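You operate a simulated robot arm through the tools that you are given. There is no shell and no other tool. Be economical: measure what you need, move in short steps, check, and stop when the job is done.

Carry out the task below with a simulated robot arm. There is one attempt and no reset: what you move stays moved.

## Task
Put the white base on top of the brown small closed carton. Take the green screwdriver on the top of the end bench and put it away on the top of the fitting bench. Take the middle lens carton and leave it on top of the long bridge carton. Take the green label clip and put it on the yellow gate cover. Take the stair carton and leave it on the top of the black mat. Put the five metre label clip on the top of the middle bench away on the top of the reel stand. Do these in any order. Set down upright: middle lens carton, green label clip, stair carton, five metre label clip.

The check looks at the end state, three seconds after you hand in, the way a careful person would. Anything else that was tipped, shoved, dropped, spilled or broken makes it a failure. A push-on lid holds only when it is set on centred and level and pressed home; a screw cap is set on level and turned clockwise until tight.

## Robot
A 7-joint arm with a fingered hand on a trunk, on a base that drives. Base frame: it is fixed to the floor where the robot stands at the start and does not move with it; the origin is under the middle of the robot, x ahead of it, y to its left, z up. Readings come in cm, rad, newtons and seconds.
With the tool pointing down near the work surface it reaches from about 10 to 78 cm from the robot's upright axis, wherever it stands. Its first joint turns from -2.496 to 2.496 rad. Places, roughly: five metre label clip [-75, 350, 75]; green label clip [-375, -125, 75]; green screwdriver (4x4x9 cm) [-80, 50, 80]; long bridge carton [-350, -125, 75]; middle lens carton [-375, -75, 75]; small closed carton [50, 75, 100]; stair carton [-350, -325, 100]; top of the black mat [-340, -220, 80]; top of the fitting bench [40, 840, 80]; top of the reel stand [310, 850, 80]; white base (9x9x5 cm) [70, 10, 100]; yellow gate cover [-375, -175, 75]. Payload 3 kg.
Tool frame: the origin (TCP) lies between the finger pads and is the grasp point; the fingertips stand 2.6 cm ahead of it; z points along the fingers, y is the line along which they close. The gripper opens to 14.8 cm. The gripper's body begins 7.3 cm behind the TCP. The gripper is a hand of 3 fingers: y runs from the thumb to the fingers, the wrist lies at [0, 0, -22.9] in the tool frame.
Orientation is that of the tool frame in the base frame, as a unit quaternion [w, x, y, z]. With the fingers straight down and closing along the base's y, the tool's x points along the base's -x, its y along +y and its z along -z.

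## Interface
- The arm moves only by the tool servo_tool. Its arguments are lists of equal length, an entry for each row: "xyz": the shift along the tool's x, y, z in cm, a list of three; "rotation": the turn, a rotation vector about the tool's x, y, z in rad, a list of three. In form: {"xyz": [[x, y, z], ...], "rotation": [[ax, ay, az], ...]}. A call has 1 to 8 rows; each row shifts and turns the commanded pose from where the row before left it, along the tool's axes as they then stand. Each row takes 0.2 s and may step no farther than 5 cm and 0.15 rad from the row before; otherwise, the whole call is refused. A pose out of reach is approached as far as the arm can. The call stops where the force on the tool passes 40 N (or 10 N more than at its start, if that is more) or the arm is blocked; 0.2 s more then pass. In this call time passes only in rows, and 0.2 s behind the last. The reply holds the time, the measured pose of the TCP, the force on the tool along the base axes, the opening and the grip force, in the units named above and with some noise, with the torque about the TCP (base axes, N m) and any sound that the robot's microphone picked up, and new pictures: "show" is both (left out), scene, wrist or none.
- Cameras (640 x 400 px; columns grow to the right, rows downward): "scene" is now at [8.38, 6.71, 187.42]; the picture's right is [1.00, -0.07, 0.00], its down [-0.06, -0.88, -0.46] and it looks along [0.03, 0.46, -0.89] (base axes); focal length 269 px, centre (320, 200). "wrist" rides on the gripper at [6.8, -3.9, -9] in the tool frame; the picture's right is [0.50, 0.87, 0.00], its down [-0.66, 0.38, -0.65] and it looks along [-0.57, 0.33, 0.76] (tool axes); focal length 222 px, centre (320, 200). There is no depth. A picture from a camera that has moved, and an enlarged one, comes with that camera's place and axes in the base frame and with its lens.
- raise_lower(by): slides the trunk up (or, below 0, down) by that many cm; the arm and the scene camera ride with it, the base frame stays. It gives what a move gives, with no picture.
- drive_base(legs): drives the robot by 1 to 6 legs, each [ahead, left, turn to the left] in cm, cm and rad, along the robot's own axes; the way and the turn of a leg run together, so that a leg with both is an arc; at most 150 cm and 3.142 rad a leg. The arm and the cameras ride along, it lands a little off, and it stops where it bumps. It gives what a move gives, and a new picture of the scene camera.
- move_fingers(finger1, finger2, thumb_bend): sets how far each is bent, from 0 (flat) to 1 (curled in); at 0.3 the hand is open as for a grip, at 0.7 the pads meet at the TCP. One left out holds its place. A second passes; each finger stops where it meets its share of the squeeze, and holds until it gets a number again. It is the only way to open and close the hand. It gives what a move gives, with no picture; readings hold the bend of each and the force on the fingers (four entries, about 0 where the hand has none), thumb and palm.
- aim_head(pan, tilt): turns the head with the scene camera to pan (to the left, within 1.501 rad either way) and tilt (down, from -0.506 to 1.204), counted from straight ahead of the robot. It gives what a move gives, and a new picture of the scene camera.
- inspect(camera, box): a new picture of the part [left, top, right, bottom] of that camera's present view, enlarged. No time passes.
- close_job(): hands the job in; it is judged then, once.

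Work in short steps. Places have to be worked out from the pictures, the camera data and where the tool is seen: move nearer, look again, correct. Check each grasp and each placing, and mend what went wrong. You have 186 turns and 260 pictures in all, those below and enlarged ones among them. Open the gripper and draw the arm clear of the work before you hand the job in, unless the task says otherwise.

The tools are called as a command line: name --argument value ..., lists and objects as JSON in quotes. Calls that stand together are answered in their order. servo_tool: Moves the arm, as the interface text tells. Its arguments: {"type":"object","properties":{"xyz":{"type":"array","items":{"type":"array","items":{"type":"number"}}},"rotation":{"type":"array","items":{"type":"array","items":{"type":"number"}}},"show":{"type":"string","enum":["both","scene","wrist","none"]}},"required":["xyz","rotation"]} The other tools are called the same way: raise_lower (by) slides the trunk up or down; move_fingers (finger1, finger2, thumb_bend) moves the fingers one by one; drive_base (legs) drives the base; aim_head (pan, tilt) turns the head that bears the scene camera; inspect (camera, box) takes an enlarged picture of a part of a camera's view; close_job () hands the job in.

At the start:

```text
t: 0.0
position: [7.8, 64.86, 119.41]
ee_rot: [0.0, 0.0, 1.0, 0.0]
contact_force: [0.1, -0.3, 0.0]
torque: [-0.01, -0.02, 0.02]
finger_gap: 14.8
grip_force: 0.0
shape: jaw
bend: [0.3, 0.3, 0.3]
finger forces: [0.0, 0.0, 0.1, 0.0, 0.0, 0.0]
trunk travel left (down, up): [-82.5, 6.5]
robot x, y, heading: [-0.13, -0.12, -0.002]
head pan, tilt: [1.499, 1.089]
```

scene: 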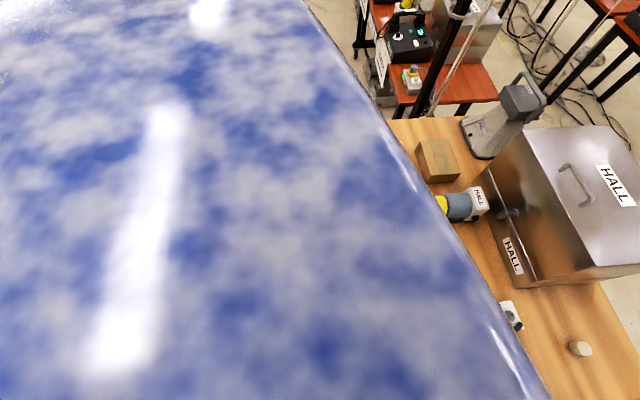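
wrist: 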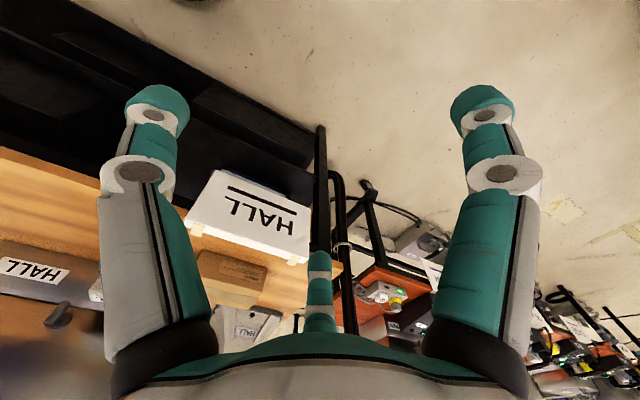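

The arm blocks the camera's view to the left. I turn the head ahead to look at the first bench.

aim_head --pan 0.4 --tilt 0.9

aim_head --pan 0.9 --tilt 0.4

aim_head --pan -0.5 --tilt 0.6

```text
t: 1.3
position: [7.77, 64.73, 119.27]
ee_rot: [0.0, 0.0, 1.0, 0.0]
contact_force: [-0.8, -0.4, -0.1]
torque: [0.0, -0.02, -0.02]
finger_gap: 14.78
grip_force: 0.2
shape: jaw
bend: [0.3, 0.3, 0.3]
finger forces: [0.1, 0.0, 0.1, 0.1, 0.0, 0.0]
trunk travel left (down, up): [-82.5, 6.5]
robot x, y, heading: [0.22, -0.21, 0.005]
head pan, tilt: [0.4, 0.901]
camera scene: at [14.88, 3.29, 188.74], right [0.39, -0.92, 0.0], down [-0.72, -0.31, -0.62], along [0.57, 0.24, -0.78], focal length 269 px, centre (320, 200)
```

scene: 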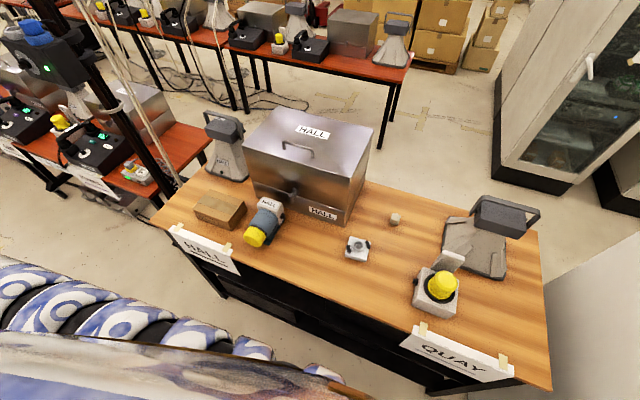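

```text
t: 2.3
position: [7.72, 64.81, 119.26]
ee_rot: [-0.001, 0.0, 1.0, 0.0]
contact_force: [0.5, -0.2, 0.3]
torque: [0.01, 0.02, 0.01]
finger_gap: 14.81
grip_force: 0.1
shape: jaw
bend: [0.3, 0.3, 0.3]
finger forces: [0.0, 0.0, 0.0, 0.0, 0.1, 0.0]
trunk travel left (down, up): [-82.5, 6.5]
robot x, y, heading: [-0.22, -0.05, -0.004]
head pan, tilt: [0.901, 0.4]
camera scene: at [13.69, 7.6, 193.04], right [0.78, -0.62, 0.0], down [-0.24, -0.31, -0.92], along [0.57, 0.72, -0.39], focal length 269 px, centre (320, 200)
```

scene: 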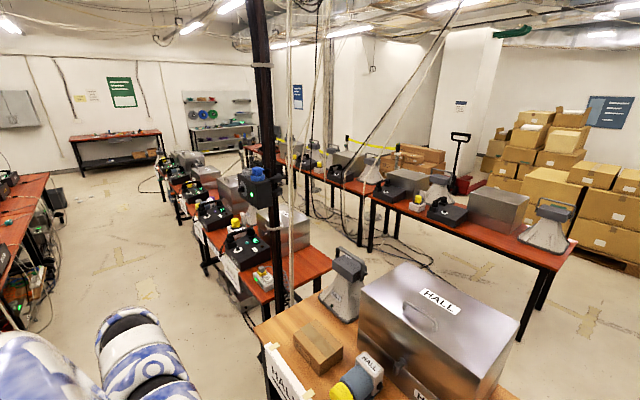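

```text
t: 3.8
position: [7.88, 64.8, 119.23]
ee_rot: [0.001, 0.0, 1.0, 0.001]
contact_force: [0.0, -0.7, -0.3]
torque: [-0.01, 0.02, 0.05]
finger_gap: 14.79
grip_force: 0.1
shape: jaw
bend: [0.3, 0.3, 0.3]
finger forces: [0.1, 0.0, 0.1, 0.1, 0.0, 0.1]
trunk travel left (down, up): [-82.5, 6.5]
robot x, y, heading: [-0.21, -0.0, -0.003]
head pan, tilt: [-0.499, 0.6]
camera scene: at [15.69, -3.88, 191.22], right [-0.48, -0.88, 0.0], down [-0.5, 0.27, -0.83], along [0.72, -0.39, -0.56], focal length 269 px, centre (320, 200)
```

scene: 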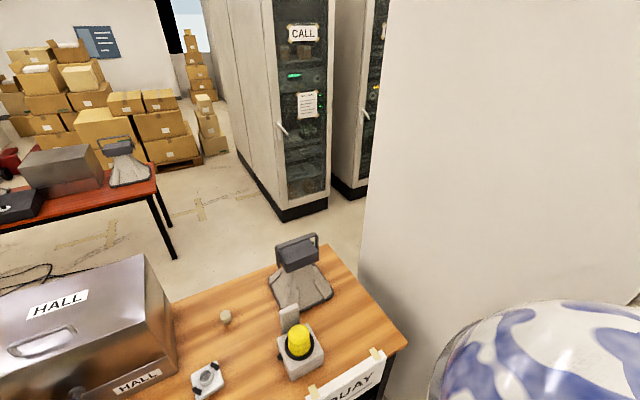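

Pan 0.4 shows the white base near (66, 9) and the brown carton near (60, 67). I look at both enlarged.

aim_head --pan 0.3 --tilt 0.9

inspect --camera "scene" --box '[260, 160, 420, 260]'

inspect --camera "scene" --box '[160, 170, 320, 270]'

```text
t: 4.9
position: [7.84, 64.82, 119.28]
ee_rot: [0.0, 0.0, 1.0, 0.0]
contact_force: [0.5, 0.5, 0.7]
torque: [-0.01, 0.0, 0.01]
finger_gap: 14.81
grip_force: 0.1
shape: jaw
bend: [0.3, 0.3, 0.3]
finger forces: [0.1, 0.0, 0.0, 0.1, 0.0, 0.0]
trunk travel left (down, up): [-82.5, 6.5]
robot x, y, heading: [0.0, -0.11, 0.001]
head pan, tilt: [0.3, 0.901]
camera scene: at [15.15, 2.57, 188.75], right [0.29, -0.96, 0.0], down [-0.75, -0.23, -0.62], along [0.59, 0.18, -0.78], focal length 269 px, centre (320, 200)
```

scene: 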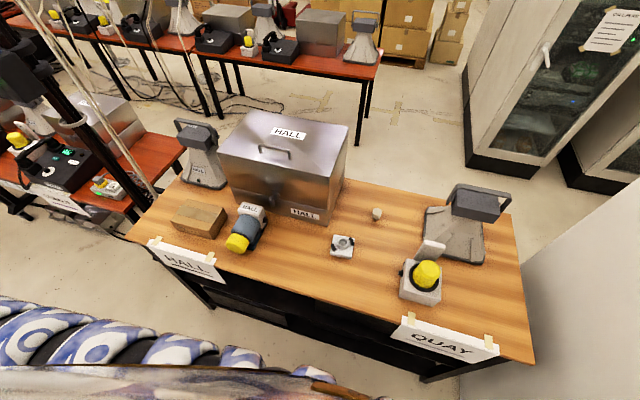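

```text
4.00 times, centred on (340, 210) of scene
camera zoom: at [15.15, 2.57, 188.75], right [0.29, -0.96, 0.0], down [-0.75, -0.23, -0.62], along [0.59, 0.18, -0.78], focal length 1076 px, centre (240, 160)
```

zoom: 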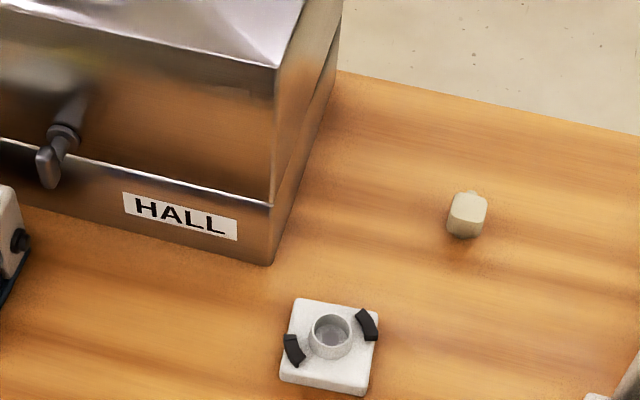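

```text
4.00 times, centred on (240, 220) of scene
camera zoom: at [15.15, 2.57, 188.75], right [0.29, -0.96, 0.0], down [-0.75, -0.23, -0.62], along [0.59, 0.18, -0.78], focal length 1076 px, centre (640, 120)
```

zoom: 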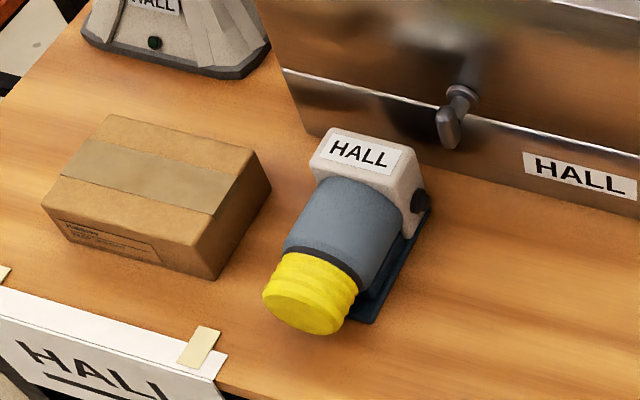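

The base is a square plate at about (66, 9), turned about 0.11 rad. I move the arm over towards it at this height.

servo_tool --xyz '[[-3.3, -3.2, 0], [-3.3, -3.2, 0], [-3.3, -3.2, 0], [-3.3, -3.2, 0], [-3.3, -3.2, 0], [-3.3, -3.2, 0], [-3.3, -3.2, 0], [-3.3, -3.2, 0]]' --rotation '[[0, 0, 0], [0, 0, 0], [0, 0, 0], [0, 0, 0], [0, 0, 0], [0, 0, 0], [0, 0, 0], [0, 0, 0]]' --show "none"

servo_tool --xyz '[[-3.3, -3.2, 0], [-3.3, -3.2, 0], [-3.3, -3.2, 0], [-3.3, -3.2, 0], [-3.3, -3.2, 0], [-3.3, -3.2, 0], [-3.3, -3.2, 0], [-3.3, -3.2, 0]]' --rotation '[[0, 0, -0.11], [0, 0, 0], [0, 0, 0], [0, 0, 0], [0, 0, 0], [0, 0, 0], [0, 0, 0], [0, 0, 0]]' --show "both"

```text
t: 6.7
position: [36.66, 47.85, 117.16]
ee_rot: [-0.001, 0.0, 1.0, -0.001]
contact_force: [0.8, -0.6, 0.0]
torque: [-0.04, 0.0, -0.03]
finger_gap: 14.79
grip_force: 0.0
shape: jaw
bend: [0.3, 0.3, 0.3]
finger forces: [0.0, 0.0, 0.0, 0.1, 0.0, 0.1]
out of reach, approached as far as the arm can: row 4, 5, 6, 7, 8
trunk travel left (down, up): [-82.5, 6.5]
robot x, y, heading: [-0.22, -0.05, 0.003]
head pan, tilt: [0.3, 0.901]
```

```text
t: 8.5
position: [66.7, 28.09, 116.12]
ee_rot: [-0.001, -0.057, 0.998, 0.001]
contact_force: [-4.2, 0.8, -1.2]
torque: [0.01, 0.12, 0.26]
finger_gap: 14.78
grip_force: 0.0
shape: jaw
bend: [0.3, 0.33, 0.3]
finger forces: [0.0, 4.3, 0.0, 0.1, 0.0, 0.0]
out of reach, approached as far as the arm can: row 1, 2, 3
trunk travel left (down, up): [-82.5, 6.5]
robot x, y, heading: [0.13, -0.26, -0.003]
head pan, tilt: [0.3, 0.901]
camera scene: at [15.1, 2.54, 188.74], right [0.3, -0.96, 0.0], down [-0.75, -0.23, -0.62], along [0.59, 0.18, -0.78], focal length 269 px, centre (320, 200)
camera wrist: at [60.51, 23.46, 125.14], right [-0.59, 0.81, 0.0], down [0.61, 0.45, 0.65], along [0.53, 0.39, -0.76], focal length 222 px, centre (320, 200)
```

scene: 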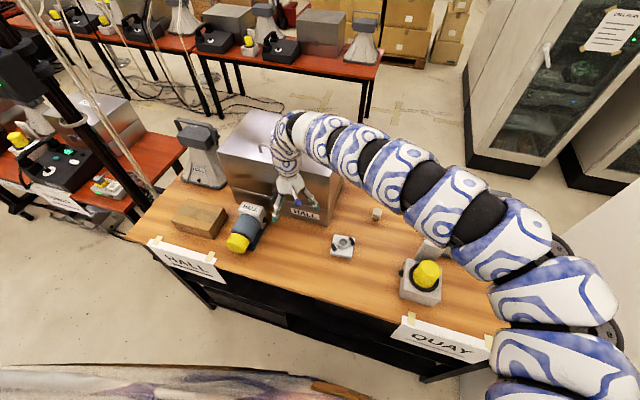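
wrist: 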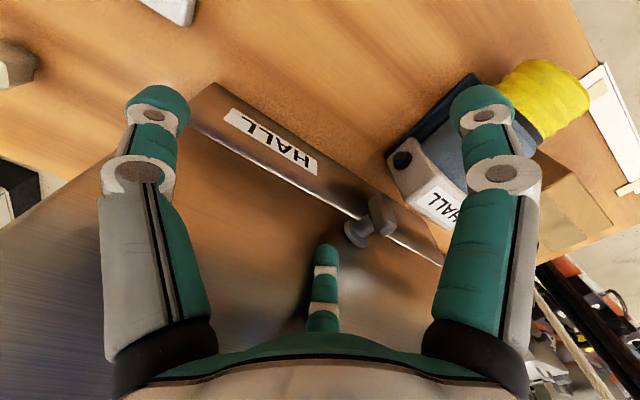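

The hand touched the steel box's front lightly (4 N). I draw back towards the robot.

servo_tool --xyz '[[3, 0, 0], [3, 0, 0], [3, 0, 0]]' --rotation '[[0, 0, 0], [0, 0, 0], [0, 0, 0]]' --show "scene"

```text
t: 9.3
position: [61.65, 30.81, 114.43]
ee_rot: [-0.002, -0.055, 0.999, -0.002]
contact_force: [-0.5, -0.3, 0.2]
torque: [-0.01, -0.03, -0.03]
finger_gap: 14.79
grip_force: 0.1
shape: jaw
bend: [0.3, 0.3, 0.3]
finger forces: [0.1, 0.1, 0.0, 0.0, 0.0, 0.1]
out of reach, approached as far as the arm can: row 1, 2, 3
trunk travel left (down, up): [-82.5, 6.5]
robot x, y, heading: [0.19, 0.01, -0.001]
head pan, tilt: [0.3, 0.901]
camera scene: at [15.1, 2.64, 188.75], right [0.3, -0.96, 0.0], down [-0.75, -0.23, -0.62], along [0.59, 0.18, -0.78], focal length 269 px, centre (320, 200)
```

scene: 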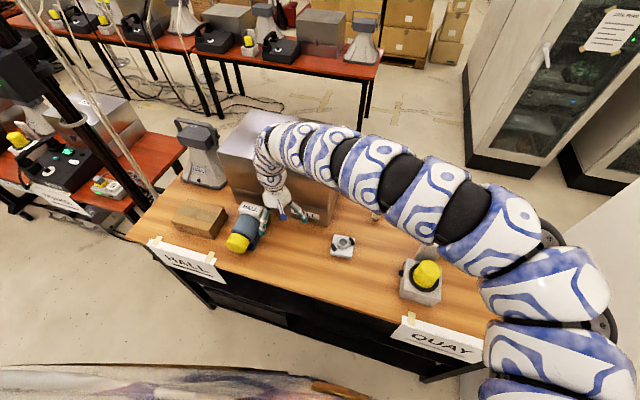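

The arm is free. I now try shifting in −y in small steps to see how it follows.

servo_tool --xyz '[[0, -3, -1], [0, -3, -1], [0, -3, -1], [0, -3, 0]]' --rotation '[[0, 0, 0], [0, 0, 0], [0, 0, 0], [0, 0, 0]]' --show "scene"

```text
t: 10.3
position: [67.97, 23.48, 115.13]
ee_rot: [-0.001, -0.056, 0.998, -0.001]
contact_force: [-20.5, 7.0, 3.9]
torque: [0.16, -0.4, 1.46]
finger_gap: 14.77
grip_force: 0.0
shape: jaw
bend: [0.3, 0.38, 0.3]
finger forces: [0.0, 21.8, 0.0, 0.0, 0.0, 0.0]
out of reach, approached as far as the arm can: row 1, 2, 3, 4
trunk travel left (down, up): [-82.5, 6.5]
robot x, y, heading: [-0.34, 0.14, 0.001]
head pan, tilt: [0.3, 0.901]
camera scene: at [14.82, 2.63, 188.77], right [0.3, -0.95, 0.0], down [-0.75, -0.23, -0.62], along [0.59, 0.18, -0.78], focal length 269 px, centre (320, 200)
```

scene: 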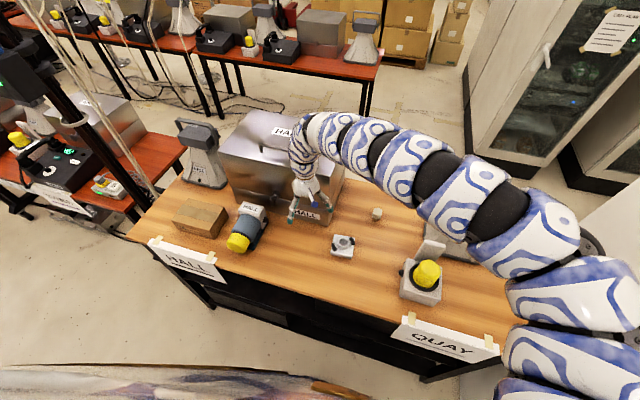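

The finger presses on the box again (22 N) and the arm stays at about 70 cm radius, so it seems folded to a limit at this height. I back the base off by 10 cm to free it.

drive_base --legs '[[-10, 0, 0]]'

servo_tool --xyz '[[0, 0, 0]]' --rotation '[[0, 0, 0]]' --show "none"

```text
t: 11.5
position: [58.29, 23.2, 115.15]
ee_rot: [-0.001, -0.055, 0.998, -0.001]
contact_force: [-0.2, 0.6, 0.6]
torque: [0.02, 0.0, -0.02]
finger_gap: 14.79
grip_force: 0.0
shape: jaw
bend: [0.3, 0.3, 0.3]
finger forces: [0.1, 0.0, 0.0, 0.0, 0.1, 0.1]
trunk travel left (down, up): [-82.5, 6.5]
robot x, y, heading: [-9.8, -0.26, -0.001]
head pan, tilt: [0.3, 0.901]
camera scene: at [4.88, 2.54, 188.76], right [0.3, -0.96, 0.0], down [-0.75, -0.23, -0.62], along [0.59, 0.18, -0.78], focal length 269 px, centre (320, 200)
```

scene: 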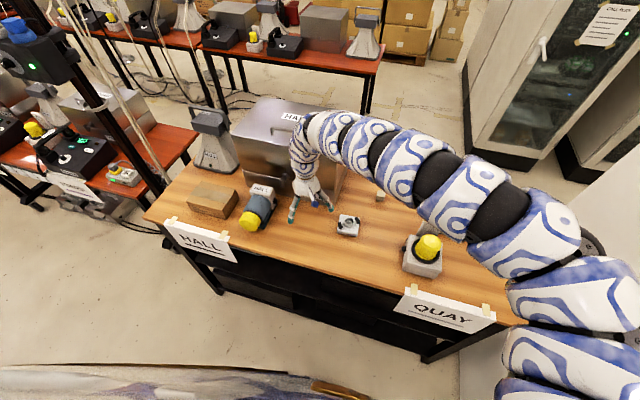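

```text
t: 11.9
position: [58.33, 23.17, 115.08]
ee_rot: [-0.001, -0.055, 0.998, -0.001]
contact_force: [-0.6, 0.2, 0.0]
torque: [0.0, -0.03, 0.02]
finger_gap: 14.81
grip_force: 0.1
shape: jaw
bend: [0.3, 0.3, 0.3]
finger forces: [0.0, 0.0, 0.0, 0.0, 0.0, 0.0]
trunk travel left (down, up): [-82.5, 6.5]
robot x, y, heading: [-9.96, -0.14, 0.003]
head pan, tilt: [0.3, 0.901]
```

Free again and the commanded pose is in reach. Now I move to above the base (66, 9), keeping the radius large.

servo_tool --xyz '[[-1, -3.5, 0], [-2, -3.5, 0], [-2.2, -3.5, 0], [-1.5, -3.0, 0]]' --rotation '[[0, 0, 0], [0, 0, 0], [0, 0, 0], [0, 0, 0]]' --show "both"

```text
t: 12.9
position: [67.15, 10.87, 114.84]
ee_rot: [0.0, -0.056, 0.998, -0.001]
contact_force: [0.1, -0.2, -0.7]
torque: [0.0, -0.02, 0.02]
finger_gap: 14.79
grip_force: 0.1
shape: jaw
bend: [0.3, 0.3, 0.3]
finger forces: [0.1, 0.1, 0.1, 0.0, 0.0, 0.1]
out of reach, approached as far as the arm can: row 1
trunk travel left (down, up): [-82.5, 6.5]
robot x, y, heading: [-9.79, -0.2, -0.004]
head pan, tilt: [0.3, 0.901]
camera scene: at [5.12, 2.47, 188.74], right [0.3, -0.96, 0.0], down [-0.75, -0.23, -0.62], along [0.59, 0.18, -0.78], focal length 269 px, centre (320, 200)
camera wrist: at [60.85, 6.33, 123.81], right [-0.59, 0.81, 0.0], down [0.61, 0.45, 0.65], along [0.53, 0.39, -0.76], focal length 222 px, centre (320, 200)
```

scene: 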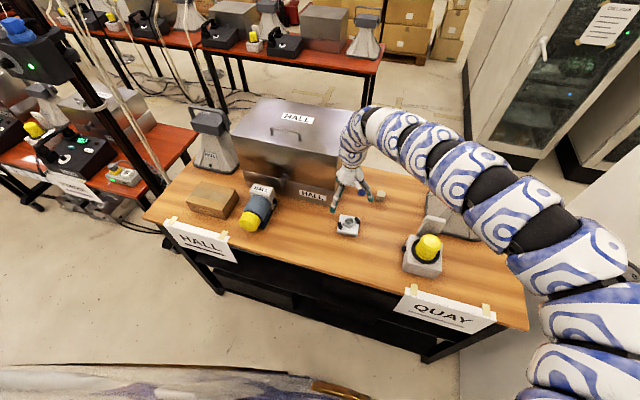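
wrist: 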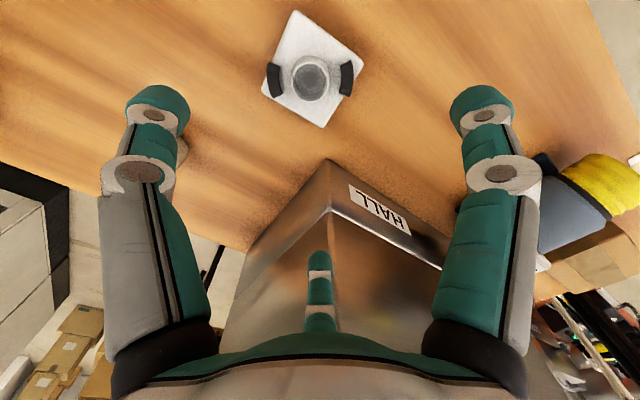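

The base's ring centre triangulates to (65.8, 8.8, 96). I narrow the hand a little to keep clear of the box corner, centre, and descend most of the way.

move_fingers --finger1 0.38 --finger2 0.38 --thumb_bend 0.38

servo_tool --xyz '[[1.57, -1.94, 2], [0, 0, 3], [0, 0, 3], [0, 0, 3]]' --rotation '[[0, 0, 0], [0, 0, 0], [0, 0, 0], [0, 0, 0]]' --show "both"

```text
t: 13.9
position: [67.07, 10.88, 114.83]
ee_rot: [-0.001, -0.055, 0.998, -0.001]
contact_force: [-1.0, -0.8, -0.2]
torque: [-0.01, 0.02, 0.01]
finger_gap: 10.21
grip_force: 0.1
shape: fingers
bend: [0.38, 0.38, 0.38]
finger forces: [0.1, 0.0, 0.1, 0.0, 0.0, 0.0]
trunk travel left (down, up): [-82.5, 6.5]
robot x, y, heading: [-9.82, 0.05, -0.004]
head pan, tilt: [0.3, 0.901]
```

```text
t: 14.9
position: [65.81, 8.7, 103.67]
ee_rot: [-0.002, -0.054, 0.999, 0.0]
contact_force: [0.0, 0.5, 0.0]
torque: [0.02, 0.05, -0.02]
finger_gap: 10.2
grip_force: 0.0
shape: fingers
bend: [0.38, 0.38, 0.38]
finger forces: [0.0, 0.0, 0.1, 0.0, 0.1, 0.0]
trunk travel left (down, up): [-82.5, 6.5]
robot x, y, heading: [-10.07, -0.34, 0.005]
head pan, tilt: [0.3, 0.901]
camera scene: at [5.19, 2.52, 188.73], right [0.3, -0.96, 0.0], down [-0.75, -0.23, -0.62], along [0.59, 0.18, -0.78], focal length 269 px, centre (320, 200)
camera wrist: at [59.58, 4.21, 112.66], right [-0.59, 0.81, 0.0], down [0.61, 0.45, 0.65], along [0.53, 0.39, -0.76], focal length 222 px, centre (320, 200)
```

scene: 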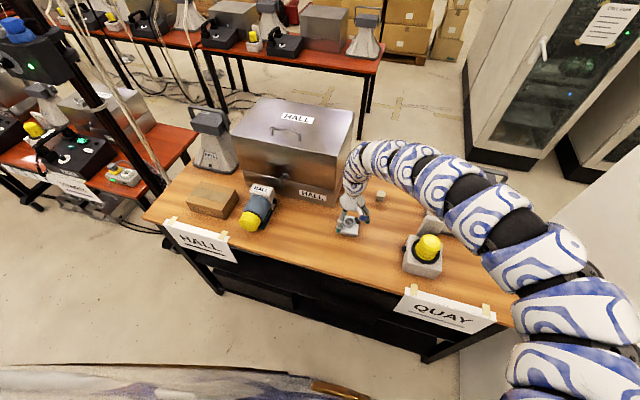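
wrist: 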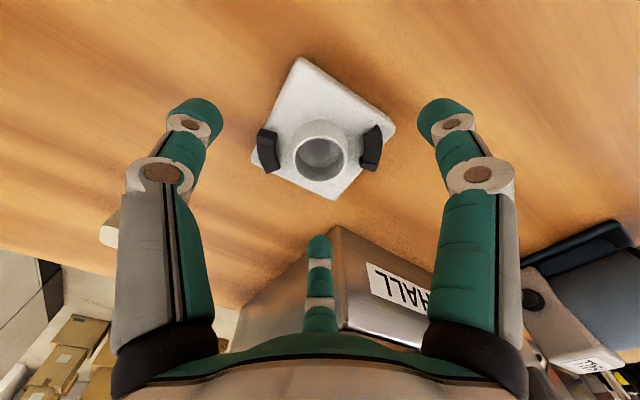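

Centred. I descend further, then check contact before the table.

servo_tool --xyz '[[0, 0, 3], [0, 0, 3], [0, 0, 1.8]]' --rotation '[[0, 0, 0], [0, 0, 0], [0, 0, 0]]' --show "wrist"

```text
t: 15.5
position: [65.66, 8.95, 98.02]
ee_rot: [-0.001, -0.055, 0.999, -0.001]
contact_force: [-4.0, -2.3, 16.5]
torque: [0.43, -0.6, 0.0]
finger_gap: 10.31
grip_force: 8.1
shape: fingers
bend: [0.37, 0.37, 0.38]
finger forces: [1.4, 14.0, 0.0, 0.0, 1.6, 0.0]
trunk travel left (down, up): [-82.5, 6.5]
robot x, y, heading: [-10.08, 0.05, 0.004]
head pan, tilt: [0.3, 0.901]
stopped in row 3: the force on the tool passed its limit at 53 N (the readings are from after the stop); the commanded pose is now the measured one
camera wrist: at [59.47, 4.31, 106.97], right [-0.59, 0.81, 0.0], down [0.61, 0.45, 0.65], along [0.53, 0.39, -0.76], focal length 222 px, centre (320, 200)
```

wrist: 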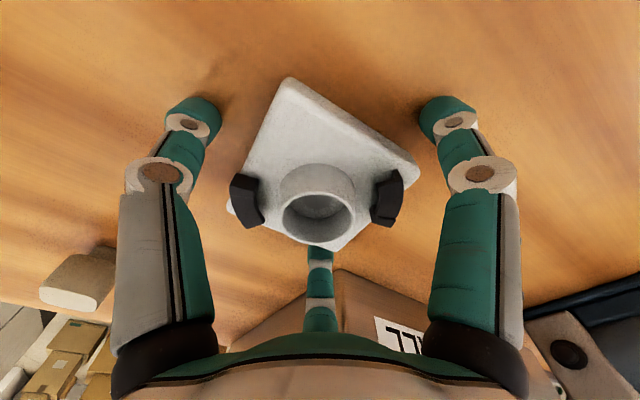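

Finger 2 landed on the plate's corner. The three digits close radially, so gripping the round ring (about 4.5 cm) suits better. I lift and narrow the hand.

servo_tool --xyz '[[0, 0, -3], [0, 0, -3]]' --rotation '[[0, 0, 0], [0, 0, 0]]' --show "none"

move_fingers --finger1 0.49 --finger2 0.49 --thumb_bend 0.49

inspect --camera "wrist" --box '[80, 0, 560, 300]'

```text
t: 16.1
position: [65.71, 8.89, 103.87]
ee_rot: [0.0, -0.055, 0.998, 0.0]
contact_force: [0.2, -0.3, -0.5]
torque: [0.02, 0.0, 0.0]
finger_gap: 10.21
grip_force: 0.0
shape: fingers
bend: [0.38, 0.38, 0.38]
finger forces: [0.0, 0.0, 0.1, 0.0, 0.0, 0.0]
trunk travel left (down, up): [-82.5, 6.5]
robot x, y, heading: [-10.05, 0.09, 0.001]
head pan, tilt: [0.3, 0.901]
```

```text
t: 17.1
position: [65.82, 8.92, 103.93]
ee_rot: [0.0, -0.056, 0.998, 0.001]
contact_force: [0.0, 0.5, 0.2]
torque: [0.0, 0.0, -0.01]
finger_gap: 6.55
grip_force: 0.1
shape: fingers
bend: [0.49, 0.49, 0.49]
finger forces: [0.1, 0.0, 0.0, 0.0, 0.0, 0.1]
trunk travel left (down, up): [-82.5, 6.5]
robot x, y, heading: [-9.99, 0.53, 0.001]
head pan, tilt: [0.3, 0.901]
```

```text
1.33 times, centred on (320, 150) of wrist
camera zoom: at [59.51, 4.31, 112.84], right [-0.59, 0.81, 0.0], down [0.61, 0.45, 0.65], along [0.53, 0.39, -0.76], focal length 296 px, centre (320, 267)
```

zoom: 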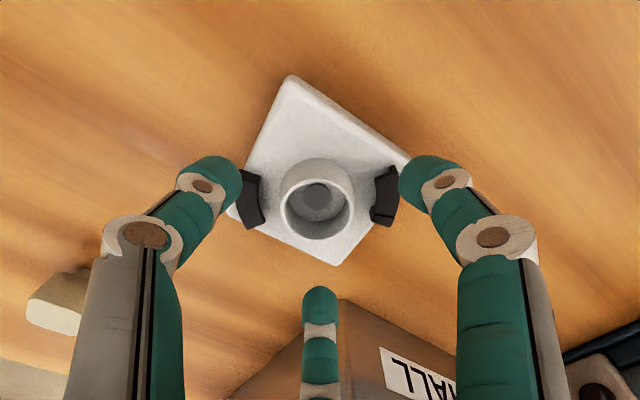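

From the two wrist views the ring top is at z≈99.8 and the table at ≈95. I close the digits nearer the ring size, then descend around it.

move_fingers --finger1 0.56 --finger2 0.56 --thumb_bend 0.56

inspect --camera "wrist" --box '[160, 60, 480, 260]'

```text
t: 18.1
position: [65.67, 8.84, 103.8]
ee_rot: [-0.001, -0.055, 0.998, 0.001]
contact_force: [0.3, -0.1, -0.3]
torque: [-0.02, 0.01, -0.05]
finger_gap: 4.29
grip_force: 0.1
shape: fingers
bend: [0.56, 0.56, 0.56]
finger forces: [0.1, 0.0, 0.0, 0.0, 0.0, 0.0]
trunk travel left (down, up): [-82.5, 6.5]
robot x, y, heading: [-10.11, -0.21, 0.001]
head pan, tilt: [0.3, 0.901]
```

```text
2.00 times, centred on (320, 160) of wrist
camera zoom: at [59.51, 4.31, 112.84], right [-0.59, 0.81, 0.0], down [0.61, 0.45, 0.65], along [0.53, 0.39, -0.76], focal length 444 px, centre (320, 280)
```

zoom: 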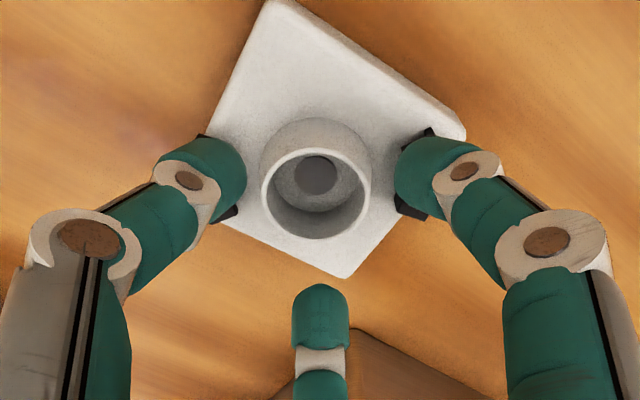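

Digit tips clear the ring. I descend 3.4 cm.

servo_tool --xyz '[[0.2, -0.1, 1.5], [0, 0, 1.2], [0, 0, 0.7]]' --rotation '[[0, 0, 0], [0, 0, 0], [0, 0, 0]]' --show "wrist"

```text
t: 18.9
position: [65.6, 8.87, 100.75]
ee_rot: [0.002, -0.054, 0.999, -0.001]
contact_force: [0.3, -0.1, 26.7]
torque: [0.09, 0.13, 0.07]
finger_gap: 4.19
grip_force: 13.3
shape: fingers
bend: [0.56, 0.56, 0.56]
finger forces: [11.5, 7.8, 0.1, 0.0, 7.0, 0.0]
trunk travel left (down, up): [-82.5, 6.5]
robot x, y, heading: [-9.73, 0.34, -0.0]
head pan, tilt: [0.3, 0.901]
camera wrist: at [59.3, 4.18, 109.7], right [-0.59, 0.81, 0.0], down [0.61, 0.45, 0.66], along [0.53, 0.39, -0.75], focal length 222 px, centre (320, 200)
```

wrist: 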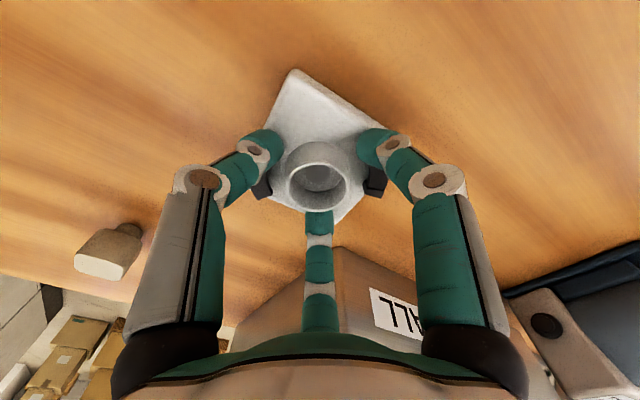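

All three tips rest evenly on the plate. I raise 0.4 cm and close on the ring.

servo_tool --xyz '[[0, 0, -0.5]]' --rotation '[[0, 0, 0]]' --show "none"

move_fingers --finger1 0.72 --finger2 0.72 --thumb_bend 0.72

servo_tool --xyz '[[0, 0, -2], [0, 0, -3], [0, 0, -3]]' --rotation '[[0, 0, 0], [0, 0, 0], [0, 0, 0]]' --show "wrist"

```text
t: 19.3
position: [65.48, 8.66, 100.84]
ee_rot: [-0.001, -0.055, 0.998, -0.001]
contact_force: [0.0, -0.2, -0.1]
torque: [-0.01, 0.0, -0.01]
finger_gap: 4.21
grip_force: 0.1
shape: fingers
bend: [0.56, 0.56, 0.56]
finger forces: [0.5, 0.0, 0.0, 0.1, 0.1, 0.0]
trunk travel left (down, up): [-82.5, 6.5]
robot x, y, heading: [-10.14, 0.53, -0.002]
head pan, tilt: [0.3, 0.901]
```

```text
t: 20.3
position: [65.45, 8.73, 101.01]
ee_rot: [-0.001, -0.055, 0.998, 0.0]
contact_force: [0.1, -0.2, -0.5]
torque: [-0.03, -0.04, 0.03]
finger_gap: 2.21
grip_force: 15.4
shape: fingers
bend: [0.62, 0.58, 0.64]
finger forces: [9.0, 10.4, 0.0, 0.0, 10.8, 0.0]
trunk travel left (down, up): [-82.5, 6.5]
robot x, y, heading: [-10.63, 0.35, -0.004]
head pan, tilt: [0.3, 0.901]
```

```text
t: 21.1
position: [65.64, 8.98, 108.9]
ee_rot: [0.0, -0.055, 0.999, 0.0]
contact_force: [0.3, 0.0, -3.2]
torque: [0.03, -0.01, -0.01]
finger_gap: 2.19
grip_force: 14.7
shape: fingers
bend: [0.62, 0.58, 0.64]
finger forces: [8.7, 10.3, 0.0, 0.0, 10.7, 0.0]
trunk travel left (down, up): [-82.5, 6.5]
robot x, y, heading: [-10.16, -0.12, 0.006]
head pan, tilt: [0.3, 0.901]
camera wrist: at [59.41, 4.3, 117.94], right [-0.59, 0.81, 0.0], down [0.61, 0.45, 0.65], along [0.53, 0.39, -0.76], focal length 222 px, centre (320, 200)
```

wrist: 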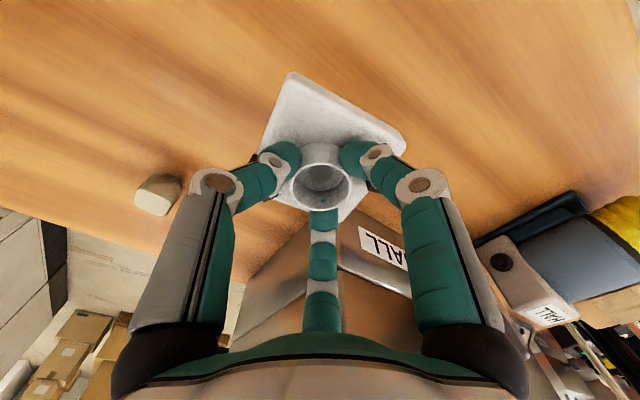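

The base is held level. I back off 26 cm so as to clear the lamp on the bench, and drive 58 cm left to face the brown carton.

drive_base --legs '[[-26, 0, 0], [0, 58, 0]]'

```text
t: 23.1
position: [40.14, 8.84, 108.75]
ee_rot: [0.0, -0.054, 0.999, 0.0]
contact_force: [1.7, -0.6, -3.6]
torque: [0.01, 0.01, -0.02]
finger_gap: 2.17
grip_force: 14.9
shape: fingers
bend: [0.62, 0.58, 0.64]
finger forces: [8.7, 10.2, 0.1, 0.1, 10.9, 0.0]
trunk travel left (down, up): [-82.5, 6.5]
robot x, y, heading: [-35.75, -0.06, 0.005]
head pan, tilt: [0.3, 0.901]
stopped in leg 1: the robot was blocked; the commanded pose is now the measured one
camera scene: at [-20.41, 2.54, 188.73], right [0.3, -0.96, 0.0], down [-0.75, -0.23, -0.62], along [0.59, 0.18, -0.78], focal length 269 px, centre (320, 200)
```

scene: 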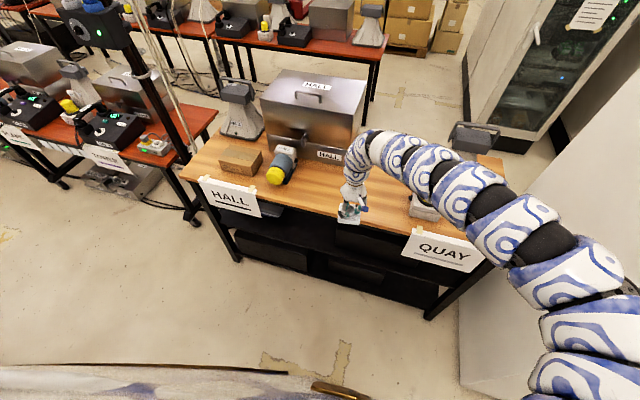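

Something is behind the robot (likely the end bench at x≈-80), so I come forward a touch and drive left, turning the head to watch.

drive_base --legs '[[3, 0, 0], [0, 58, 0]]'

aim_head --pan 0.0 --tilt 0.9

```text
t: 26.8
position: [42.96, 66.54, 108.83]
ee_rot: [0.0, -0.055, 0.998, 0.0]
contact_force: [0.1, 0.0, -2.7]
torque: [-0.01, 0.04, 0.03]
finger_gap: 2.19
grip_force: 15.6
shape: fingers
bend: [0.62, 0.58, 0.64]
finger forces: [8.9, 10.4, 0.0, 0.1, 10.8, 0.0]
trunk travel left (down, up): [-82.5, 6.5]
robot x, y, heading: [-32.86, 57.61, -0.004]
head pan, tilt: [0.3, 0.901]
camera scene: at [-17.64, 60.16, 188.74], right [0.3, -0.96, 0.0], down [-0.75, -0.23, -0.62], along [0.59, 0.18, -0.78], focal length 269 px, centre (320, 200)
```

scene: 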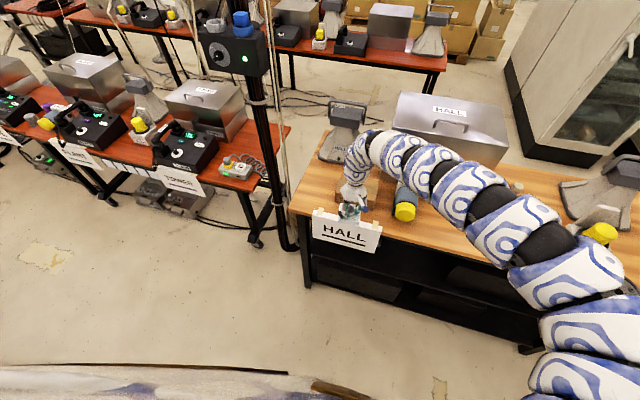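

```text
t: 27.6
position: [42.88, 66.43, 108.74]
ee_rot: [0.0, -0.055, 0.998, 0.0]
contact_force: [0.2, 0.6, -3.6]
torque: [0.01, 0.04, -0.03]
finger_gap: 2.2
grip_force: 14.9
shape: fingers
bend: [0.62, 0.58, 0.64]
finger forces: [8.7, 10.3, 0.0, 0.0, 10.9, 0.0]
trunk travel left (down, up): [-82.5, 6.5]
robot x, y, heading: [-32.79, 57.74, 0.0]
head pan, tilt: [0.0, 0.901]
camera scene: at [-17.3, 57.86, 188.74], right [0.0, -1.0, 0.0], down [-0.78, 0.0, -0.62], along [0.62, 0.0, -0.78], focal length 269 px, centre (320, 200)
```

scene: 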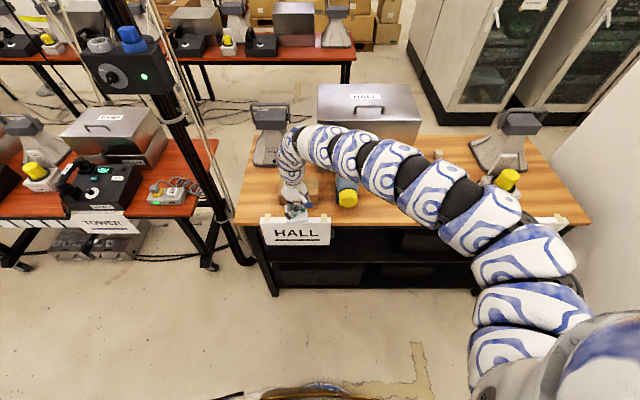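

The hand is just in front of the carton. I raise the trunk 4 cm for clearance and drive forward 16 cm, then look with the wrist camera.

raise_lower --by 4

drive_base --legs '[[16.5, 0, 0]]'

inspect --camera "wrist" --box '[0, 0, 640, 400]'

inspect --camera "scene" --box '[220, 130, 420, 255]'

```text
t: 28.4
position: [42.86, 66.49, 112.9]
ee_rot: [0.0, -0.055, 0.998, 0.0]
contact_force: [1.1, 0.4, -3.0]
torque: [0.02, 0.04, 0.01]
finger_gap: 2.19
grip_force: 15.3
shape: fingers
bend: [0.62, 0.58, 0.64]
finger forces: [8.7, 10.2, 0.0, 0.0, 10.8, 0.0]
trunk travel left (down, up): [-86.5, 2.5]
robot x, y, heading: [-32.8, 57.62, -0.003]
head pan, tilt: [0.0, 0.901]
```

```text
t: 29.9
position: [59.57, 66.44, 112.78]
ee_rot: [-0.001, -0.055, 0.998, -0.001]
contact_force: [0.5, -0.4, -3.3]
torque: [0.0, 0.06, 0.01]
finger_gap: 2.17
grip_force: 15.1
shape: fingers
bend: [0.62, 0.58, 0.64]
finger forces: [8.6, 10.5, 0.0, 0.0, 10.8, 0.0]
trunk travel left (down, up): [-86.5, 2.5]
robot x, y, heading: [-16.32, 57.69, -0.003]
head pan, tilt: [0.0, 0.901]
camera scene: at [-0.46, 57.86, 192.72], right [0.0, -1.0, 0.0], down [-0.78, 0.0, -0.62], along [0.62, 0.0, -0.78], focal length 269 px, centre (320, 200)
```

scene: 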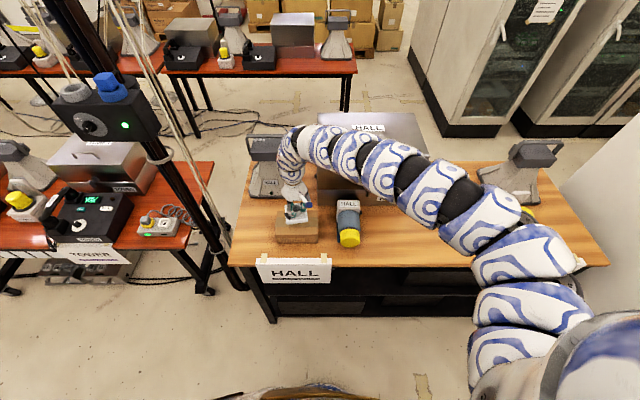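

```text
1.00 times, centred on (320, 200) of wrist (not enlarged: the box is as wide or as high as the picture)
camera zoom: at [53.43, 61.88, 121.81], right [-0.59, 0.81, 0.0], down [0.61, 0.45, 0.65], along [0.53, 0.39, -0.76], focal length 222 px, centre (320, 200)
```

zoom: 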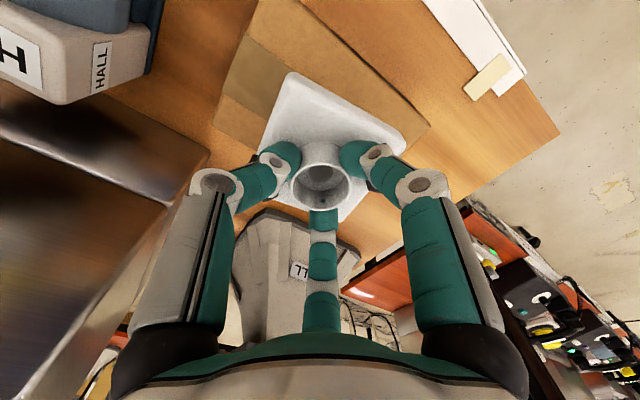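

```text
3.20 times, centred on (320, 192) of scene
camera zoom: at [-0.46, 57.86, 192.72], right [0.0, -1.0, 0.0], down [-0.78, 0.0, -0.62], along [0.62, 0.0, -0.78], focal length 861 px, centre (320, 224)
```

zoom: 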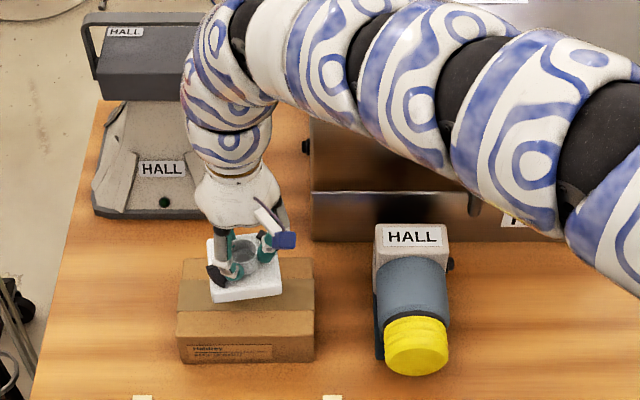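

Carton top centre is at (60.5, 67.2, 101), the base hangs almost over it. I centre and lower in small steps.

servo_tool --xyz '[[-0.9, 0.6, 1], [0, 0, 2], [0, 0, 1.5], [0, 0, 0.5]]' --rotation '[[0, 0, 0], [0, 0, 0], [0, 0, 0], [0, 0, 0]]' --show "none"

servo_tool --xyz '[[0, 0, 0.4], [0, 0, 0.4], [0, 0, 0.3]]' --rotation '[[0, 0, 0], [0, 0, 0], [0, 0, 0]]' --show "wrist"

```text
t: 30.9
position: [60.28, 67.16, 107.93]
ee_rot: [0.001, -0.055, 0.999, -0.001]
contact_force: [1.9, -1.3, 1.3]
torque: [0.04, -0.08, 0.03]
finger_gap: 2.12
grip_force: 15.0
shape: fingers
bend: [0.62, 0.58, 0.65]
finger forces: [8.7, 11.6, 0.0, 0.1, 10.9, 0.1]
trunk travel left (down, up): [-86.5, 2.5]
robot x, y, heading: [-16.36, 57.18, -0.002]
head pan, tilt: [0.0, 0.901]
```

```text
t: 31.5
position: [60.4, 67.06, 107.48]
ee_rot: [0.004, -0.055, 0.998, 0.0]
contact_force: [-7.6, -4.1, 31.8]
torque: [-0.06, 0.1, -0.09]
finger_gap: 2.14
grip_force: 23.0
shape: fingers
bend: [0.61, 0.57, 0.66]
finger forces: [14.2, 13.3, 0.1, 0.1, 19.4, 0.1]
trunk travel left (down, up): [-86.5, 2.5]
robot x, y, heading: [-16.07, 57.31, 0.001]
head pan, tilt: [0.0, 0.901]
stopped in row 3: the force on the tool passed its limit at 45 N (the readings are from after the stop); the commanded pose is now the measured one
camera wrist: at [54.13, 62.5, 116.56], right [-0.59, 0.81, 0.0], down [0.6, 0.45, 0.66], along [0.53, 0.39, -0.75], focal length 222 px, centre (320, 200)
```

wrist: 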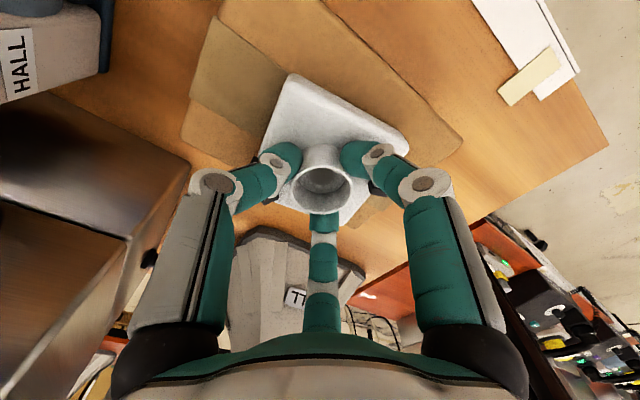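

It is seated on the carton (32 N). I relax slightly and open the fingers to 0.56.

servo_tool --xyz '[[0, 0, -0.2]]' --rotation '[[0, 0, 0]]' --show "none"

move_fingers --finger1 0.55 --finger2 0.53 --thumb_bend 0.56

servo_tool --xyz '[[0, 0, -1.5], [0, 0, -3], [0, 0, -4], [0, 0, -4]]' --rotation '[[0, 0, 0], [0, 0, 0], [0, 0, 0], [0, 0, 0]]' --show "wrist"

inspect --camera "scene" --box '[220, 130, 420, 255]'

```text
t: 31.9
position: [60.41, 67.11, 107.58]
ee_rot: [0.003, -0.055, 0.998, 0.001]
contact_force: [-4.7, -2.0, 21.3]
torque: [-0.01, -0.01, -0.09]
finger_gap: 2.12
grip_force: 19.9
shape: fingers
bend: [0.61, 0.57, 0.66]
finger forces: [11.7, 12.3, 0.0, 0.1, 16.6, 0.1]
trunk travel left (down, up): [-86.5, 2.5]
robot x, y, heading: [-16.15, 57.39, -0.002]
head pan, tilt: [0.0, 0.901]
```

```text
t: 32.9
position: [60.38, 67.17, 107.75]
ee_rot: [0.005, -0.055, 0.998, 0.0]
contact_force: [0.1, 1.3, 22.7]
torque: [0.1, -0.15, 0.08]
finger_gap: 3.44
grip_force: 11.5
shape: fingers
bend: [0.58, 0.56, 0.58]
finger forces: [6.5, 10.0, 0.0, 0.0, 6.6, 0.1]
trunk travel left (down, up): [-86.5, 2.5]
robot x, y, heading: [-16.12, 57.44, 0.001]
head pan, tilt: [0.0, 0.901]
```

```text
t: 33.9
position: [60.57, 67.07, 120.0]
ee_rot: [0.0, -0.055, 0.999, 0.001]
contact_force: [0.8, -1.5, 1.5]
torque: [0.08, 0.06, 0.01]
finger_gap: 4.37
grip_force: 0.2
shape: fingers
bend: [0.55, 0.53, 0.56]
finger forces: [0.1, 0.1, 0.0, 0.0, 0.1, 0.0]
trunk travel left (down, up): [-86.5, 2.5]
robot x, y, heading: [-16.46, 57.25, 0.003]
head pan, tilt: [0.0, 0.901]
camera wrist: at [54.41, 62.6, 129.06], right [-0.59, 0.81, 0.0], down [0.61, 0.45, 0.66], along [0.53, 0.39, -0.76], focal length 222 px, centre (320, 200)
```

wrist: 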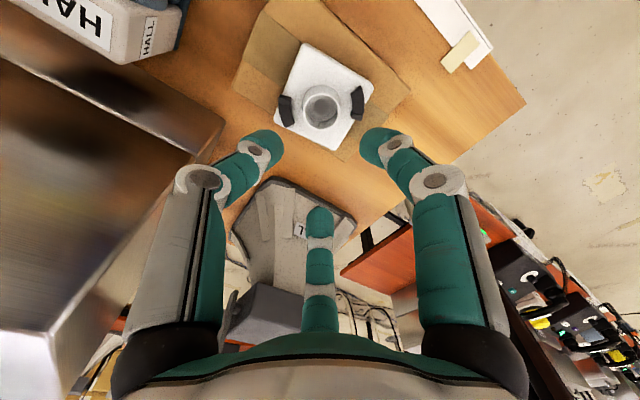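

```text
3.20 times, centred on (320, 192) of scene
camera zoom: at [-0.71, 57.89, 192.77], right [0.0, -1.0, 0.0], down [-0.78, 0.0, -0.62], along [0.62, 0.0, -0.78], focal length 861 px, centre (320, 224)
```

zoom: 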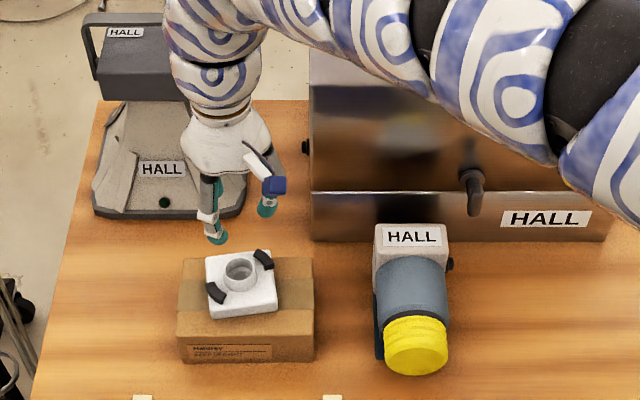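

The base sits level on the carton. Next the screwdriver behind me: I back 6 cm and turn left 90° to look around.

drive_base --legs '[[-8, 0, 0], [0, 0, 1.571]]'

aim_head --pan 1.4 --tilt 0.7

```text
t: 38.8
position: [-34.79, 134.2, 120.07]
ee_rot: [-0.001, 0.749, -0.662, -0.001]
contact_force: [0.3, 0.6, -0.3]
torque: [0.01, -0.01, -0.01]
finger_gap: 4.39
grip_force: 0.0
shape: fingers
bend: [0.55, 0.53, 0.56]
finger forces: [0.0, 0.1, 0.0, 0.1, 0.0, 0.1]
trunk travel left (down, up): [-86.5, 2.5]
robot x, y, heading: [-24.08, 57.21, 1.584]
head pan, tilt: [0.0, 0.901]
camera scene: at [-24.44, 73.43, 192.74], right [1.0, 0.01, 0.0], down [0.01, -0.78, -0.62], along [-0.01, 0.62, -0.78], focal length 269 px, centre (320, 200)
```

scene: 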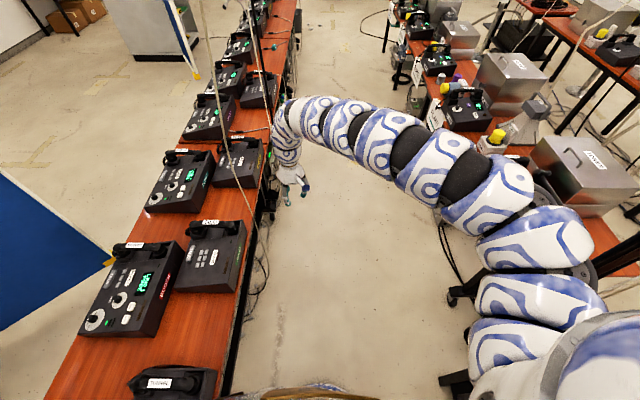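

```text
t: 40.3
position: [-34.74, 134.29, 120.08]
ee_rot: [-0.001, 0.75, -0.662, 0.0]
contact_force: [1.1, 0.5, -0.8]
torque: [-0.01, -0.01, -0.03]
finger_gap: 4.42
grip_force: 0.0
shape: fingers
bend: [0.55, 0.53, 0.56]
finger forces: [0.0, 0.0, 0.0, 0.0, 0.0, 0.1]
trunk travel left (down, up): [-86.5, 2.5]
robot x, y, heading: [-23.85, 57.52, 1.581]
head pan, tilt: [1.4, 0.7]
camera scene: at [-32.71, 67.21, 194.36], right [0.16, 0.99, 0.0], down [0.64, -0.1, -0.76], along [-0.76, 0.12, -0.64], focal length 269 px, centre (320, 200)
```

scene: 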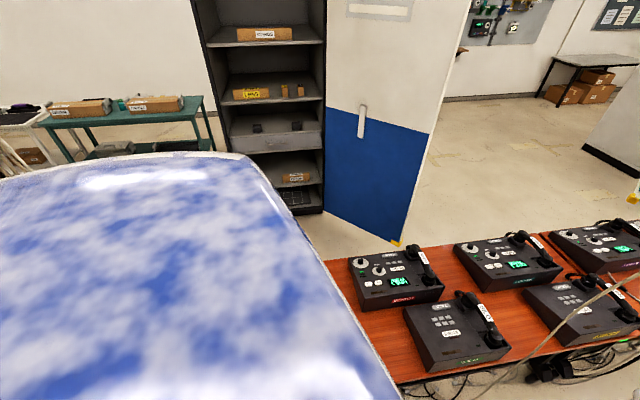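

A row of phone benches lies at x≈-105…-56 with hanging cables on the left, so I turn right the long way round to face the end bench.

drive_base --legs '[[0, 0, -3.0]]'

aim_head --pan -1.2 --tilt 0.8

```text
t: 47.8
position: [-2.73, -16.84, 120.0]
ee_rot: [0.0, 0.606, 0.796, 0.0]
contact_force: [0.7, 0.7, 0.6]
torque: [-0.05, 0.03, 0.01]
finger_gap: 4.38
grip_force: 0.0
shape: fingers
bend: [0.55, 0.53, 0.56]
finger forces: [0.1, 0.0, 0.0, 0.0, 0.1, 0.0]
trunk travel left (down, up): [-86.5, 2.5]
robot x, y, heading: [-23.95, 57.54, -1.415]
head pan, tilt: [1.4, 0.7]
camera scene: at [-14.49, 49.81, 194.36], right [-0.01, -1.0, 0.0], down [-0.64, 0.01, -0.77], along [0.76, -0.01, -0.64], focal length 269 px, centre (320, 200)
```

scene: 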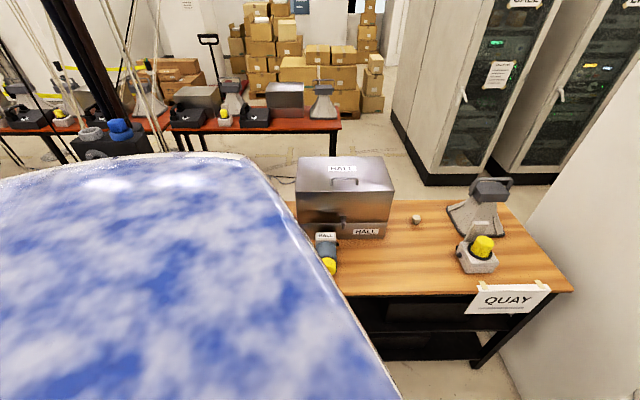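

```text
t: 50.1
position: [-2.63, -16.92, 120.04]
ee_rot: [0.0, 0.607, 0.795, 0.0]
contact_force: [-0.6, 0.4, -0.7]
torque: [0.0, -0.02, -0.03]
finger_gap: 4.38
grip_force: 0.0
shape: fingers
bend: [0.55, 0.53, 0.56]
finger forces: [0.0, 0.0, 0.1, 0.1, 0.0, 0.0]
trunk travel left (down, up): [-86.5, 2.5]
robot x, y, heading: [-24.38, 57.72, -1.412]
head pan, tilt: [-1.201, 0.799]
camera scene: at [-29.94, 45.85, 193.53], right [-0.5, 0.86, 0.0], down [0.62, 0.36, -0.7], along [-0.6, -0.35, -0.72], focal length 269 px, centre (320, 200)
```

scene: 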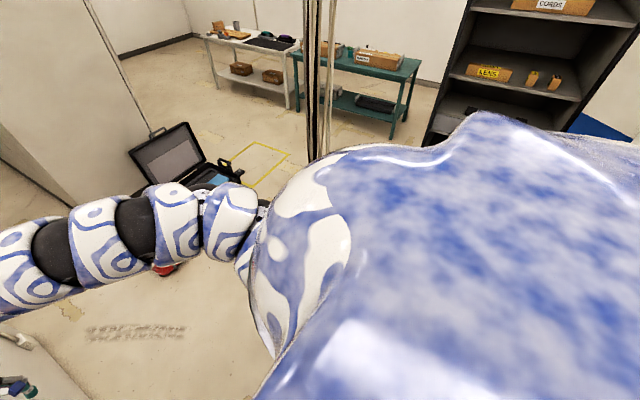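

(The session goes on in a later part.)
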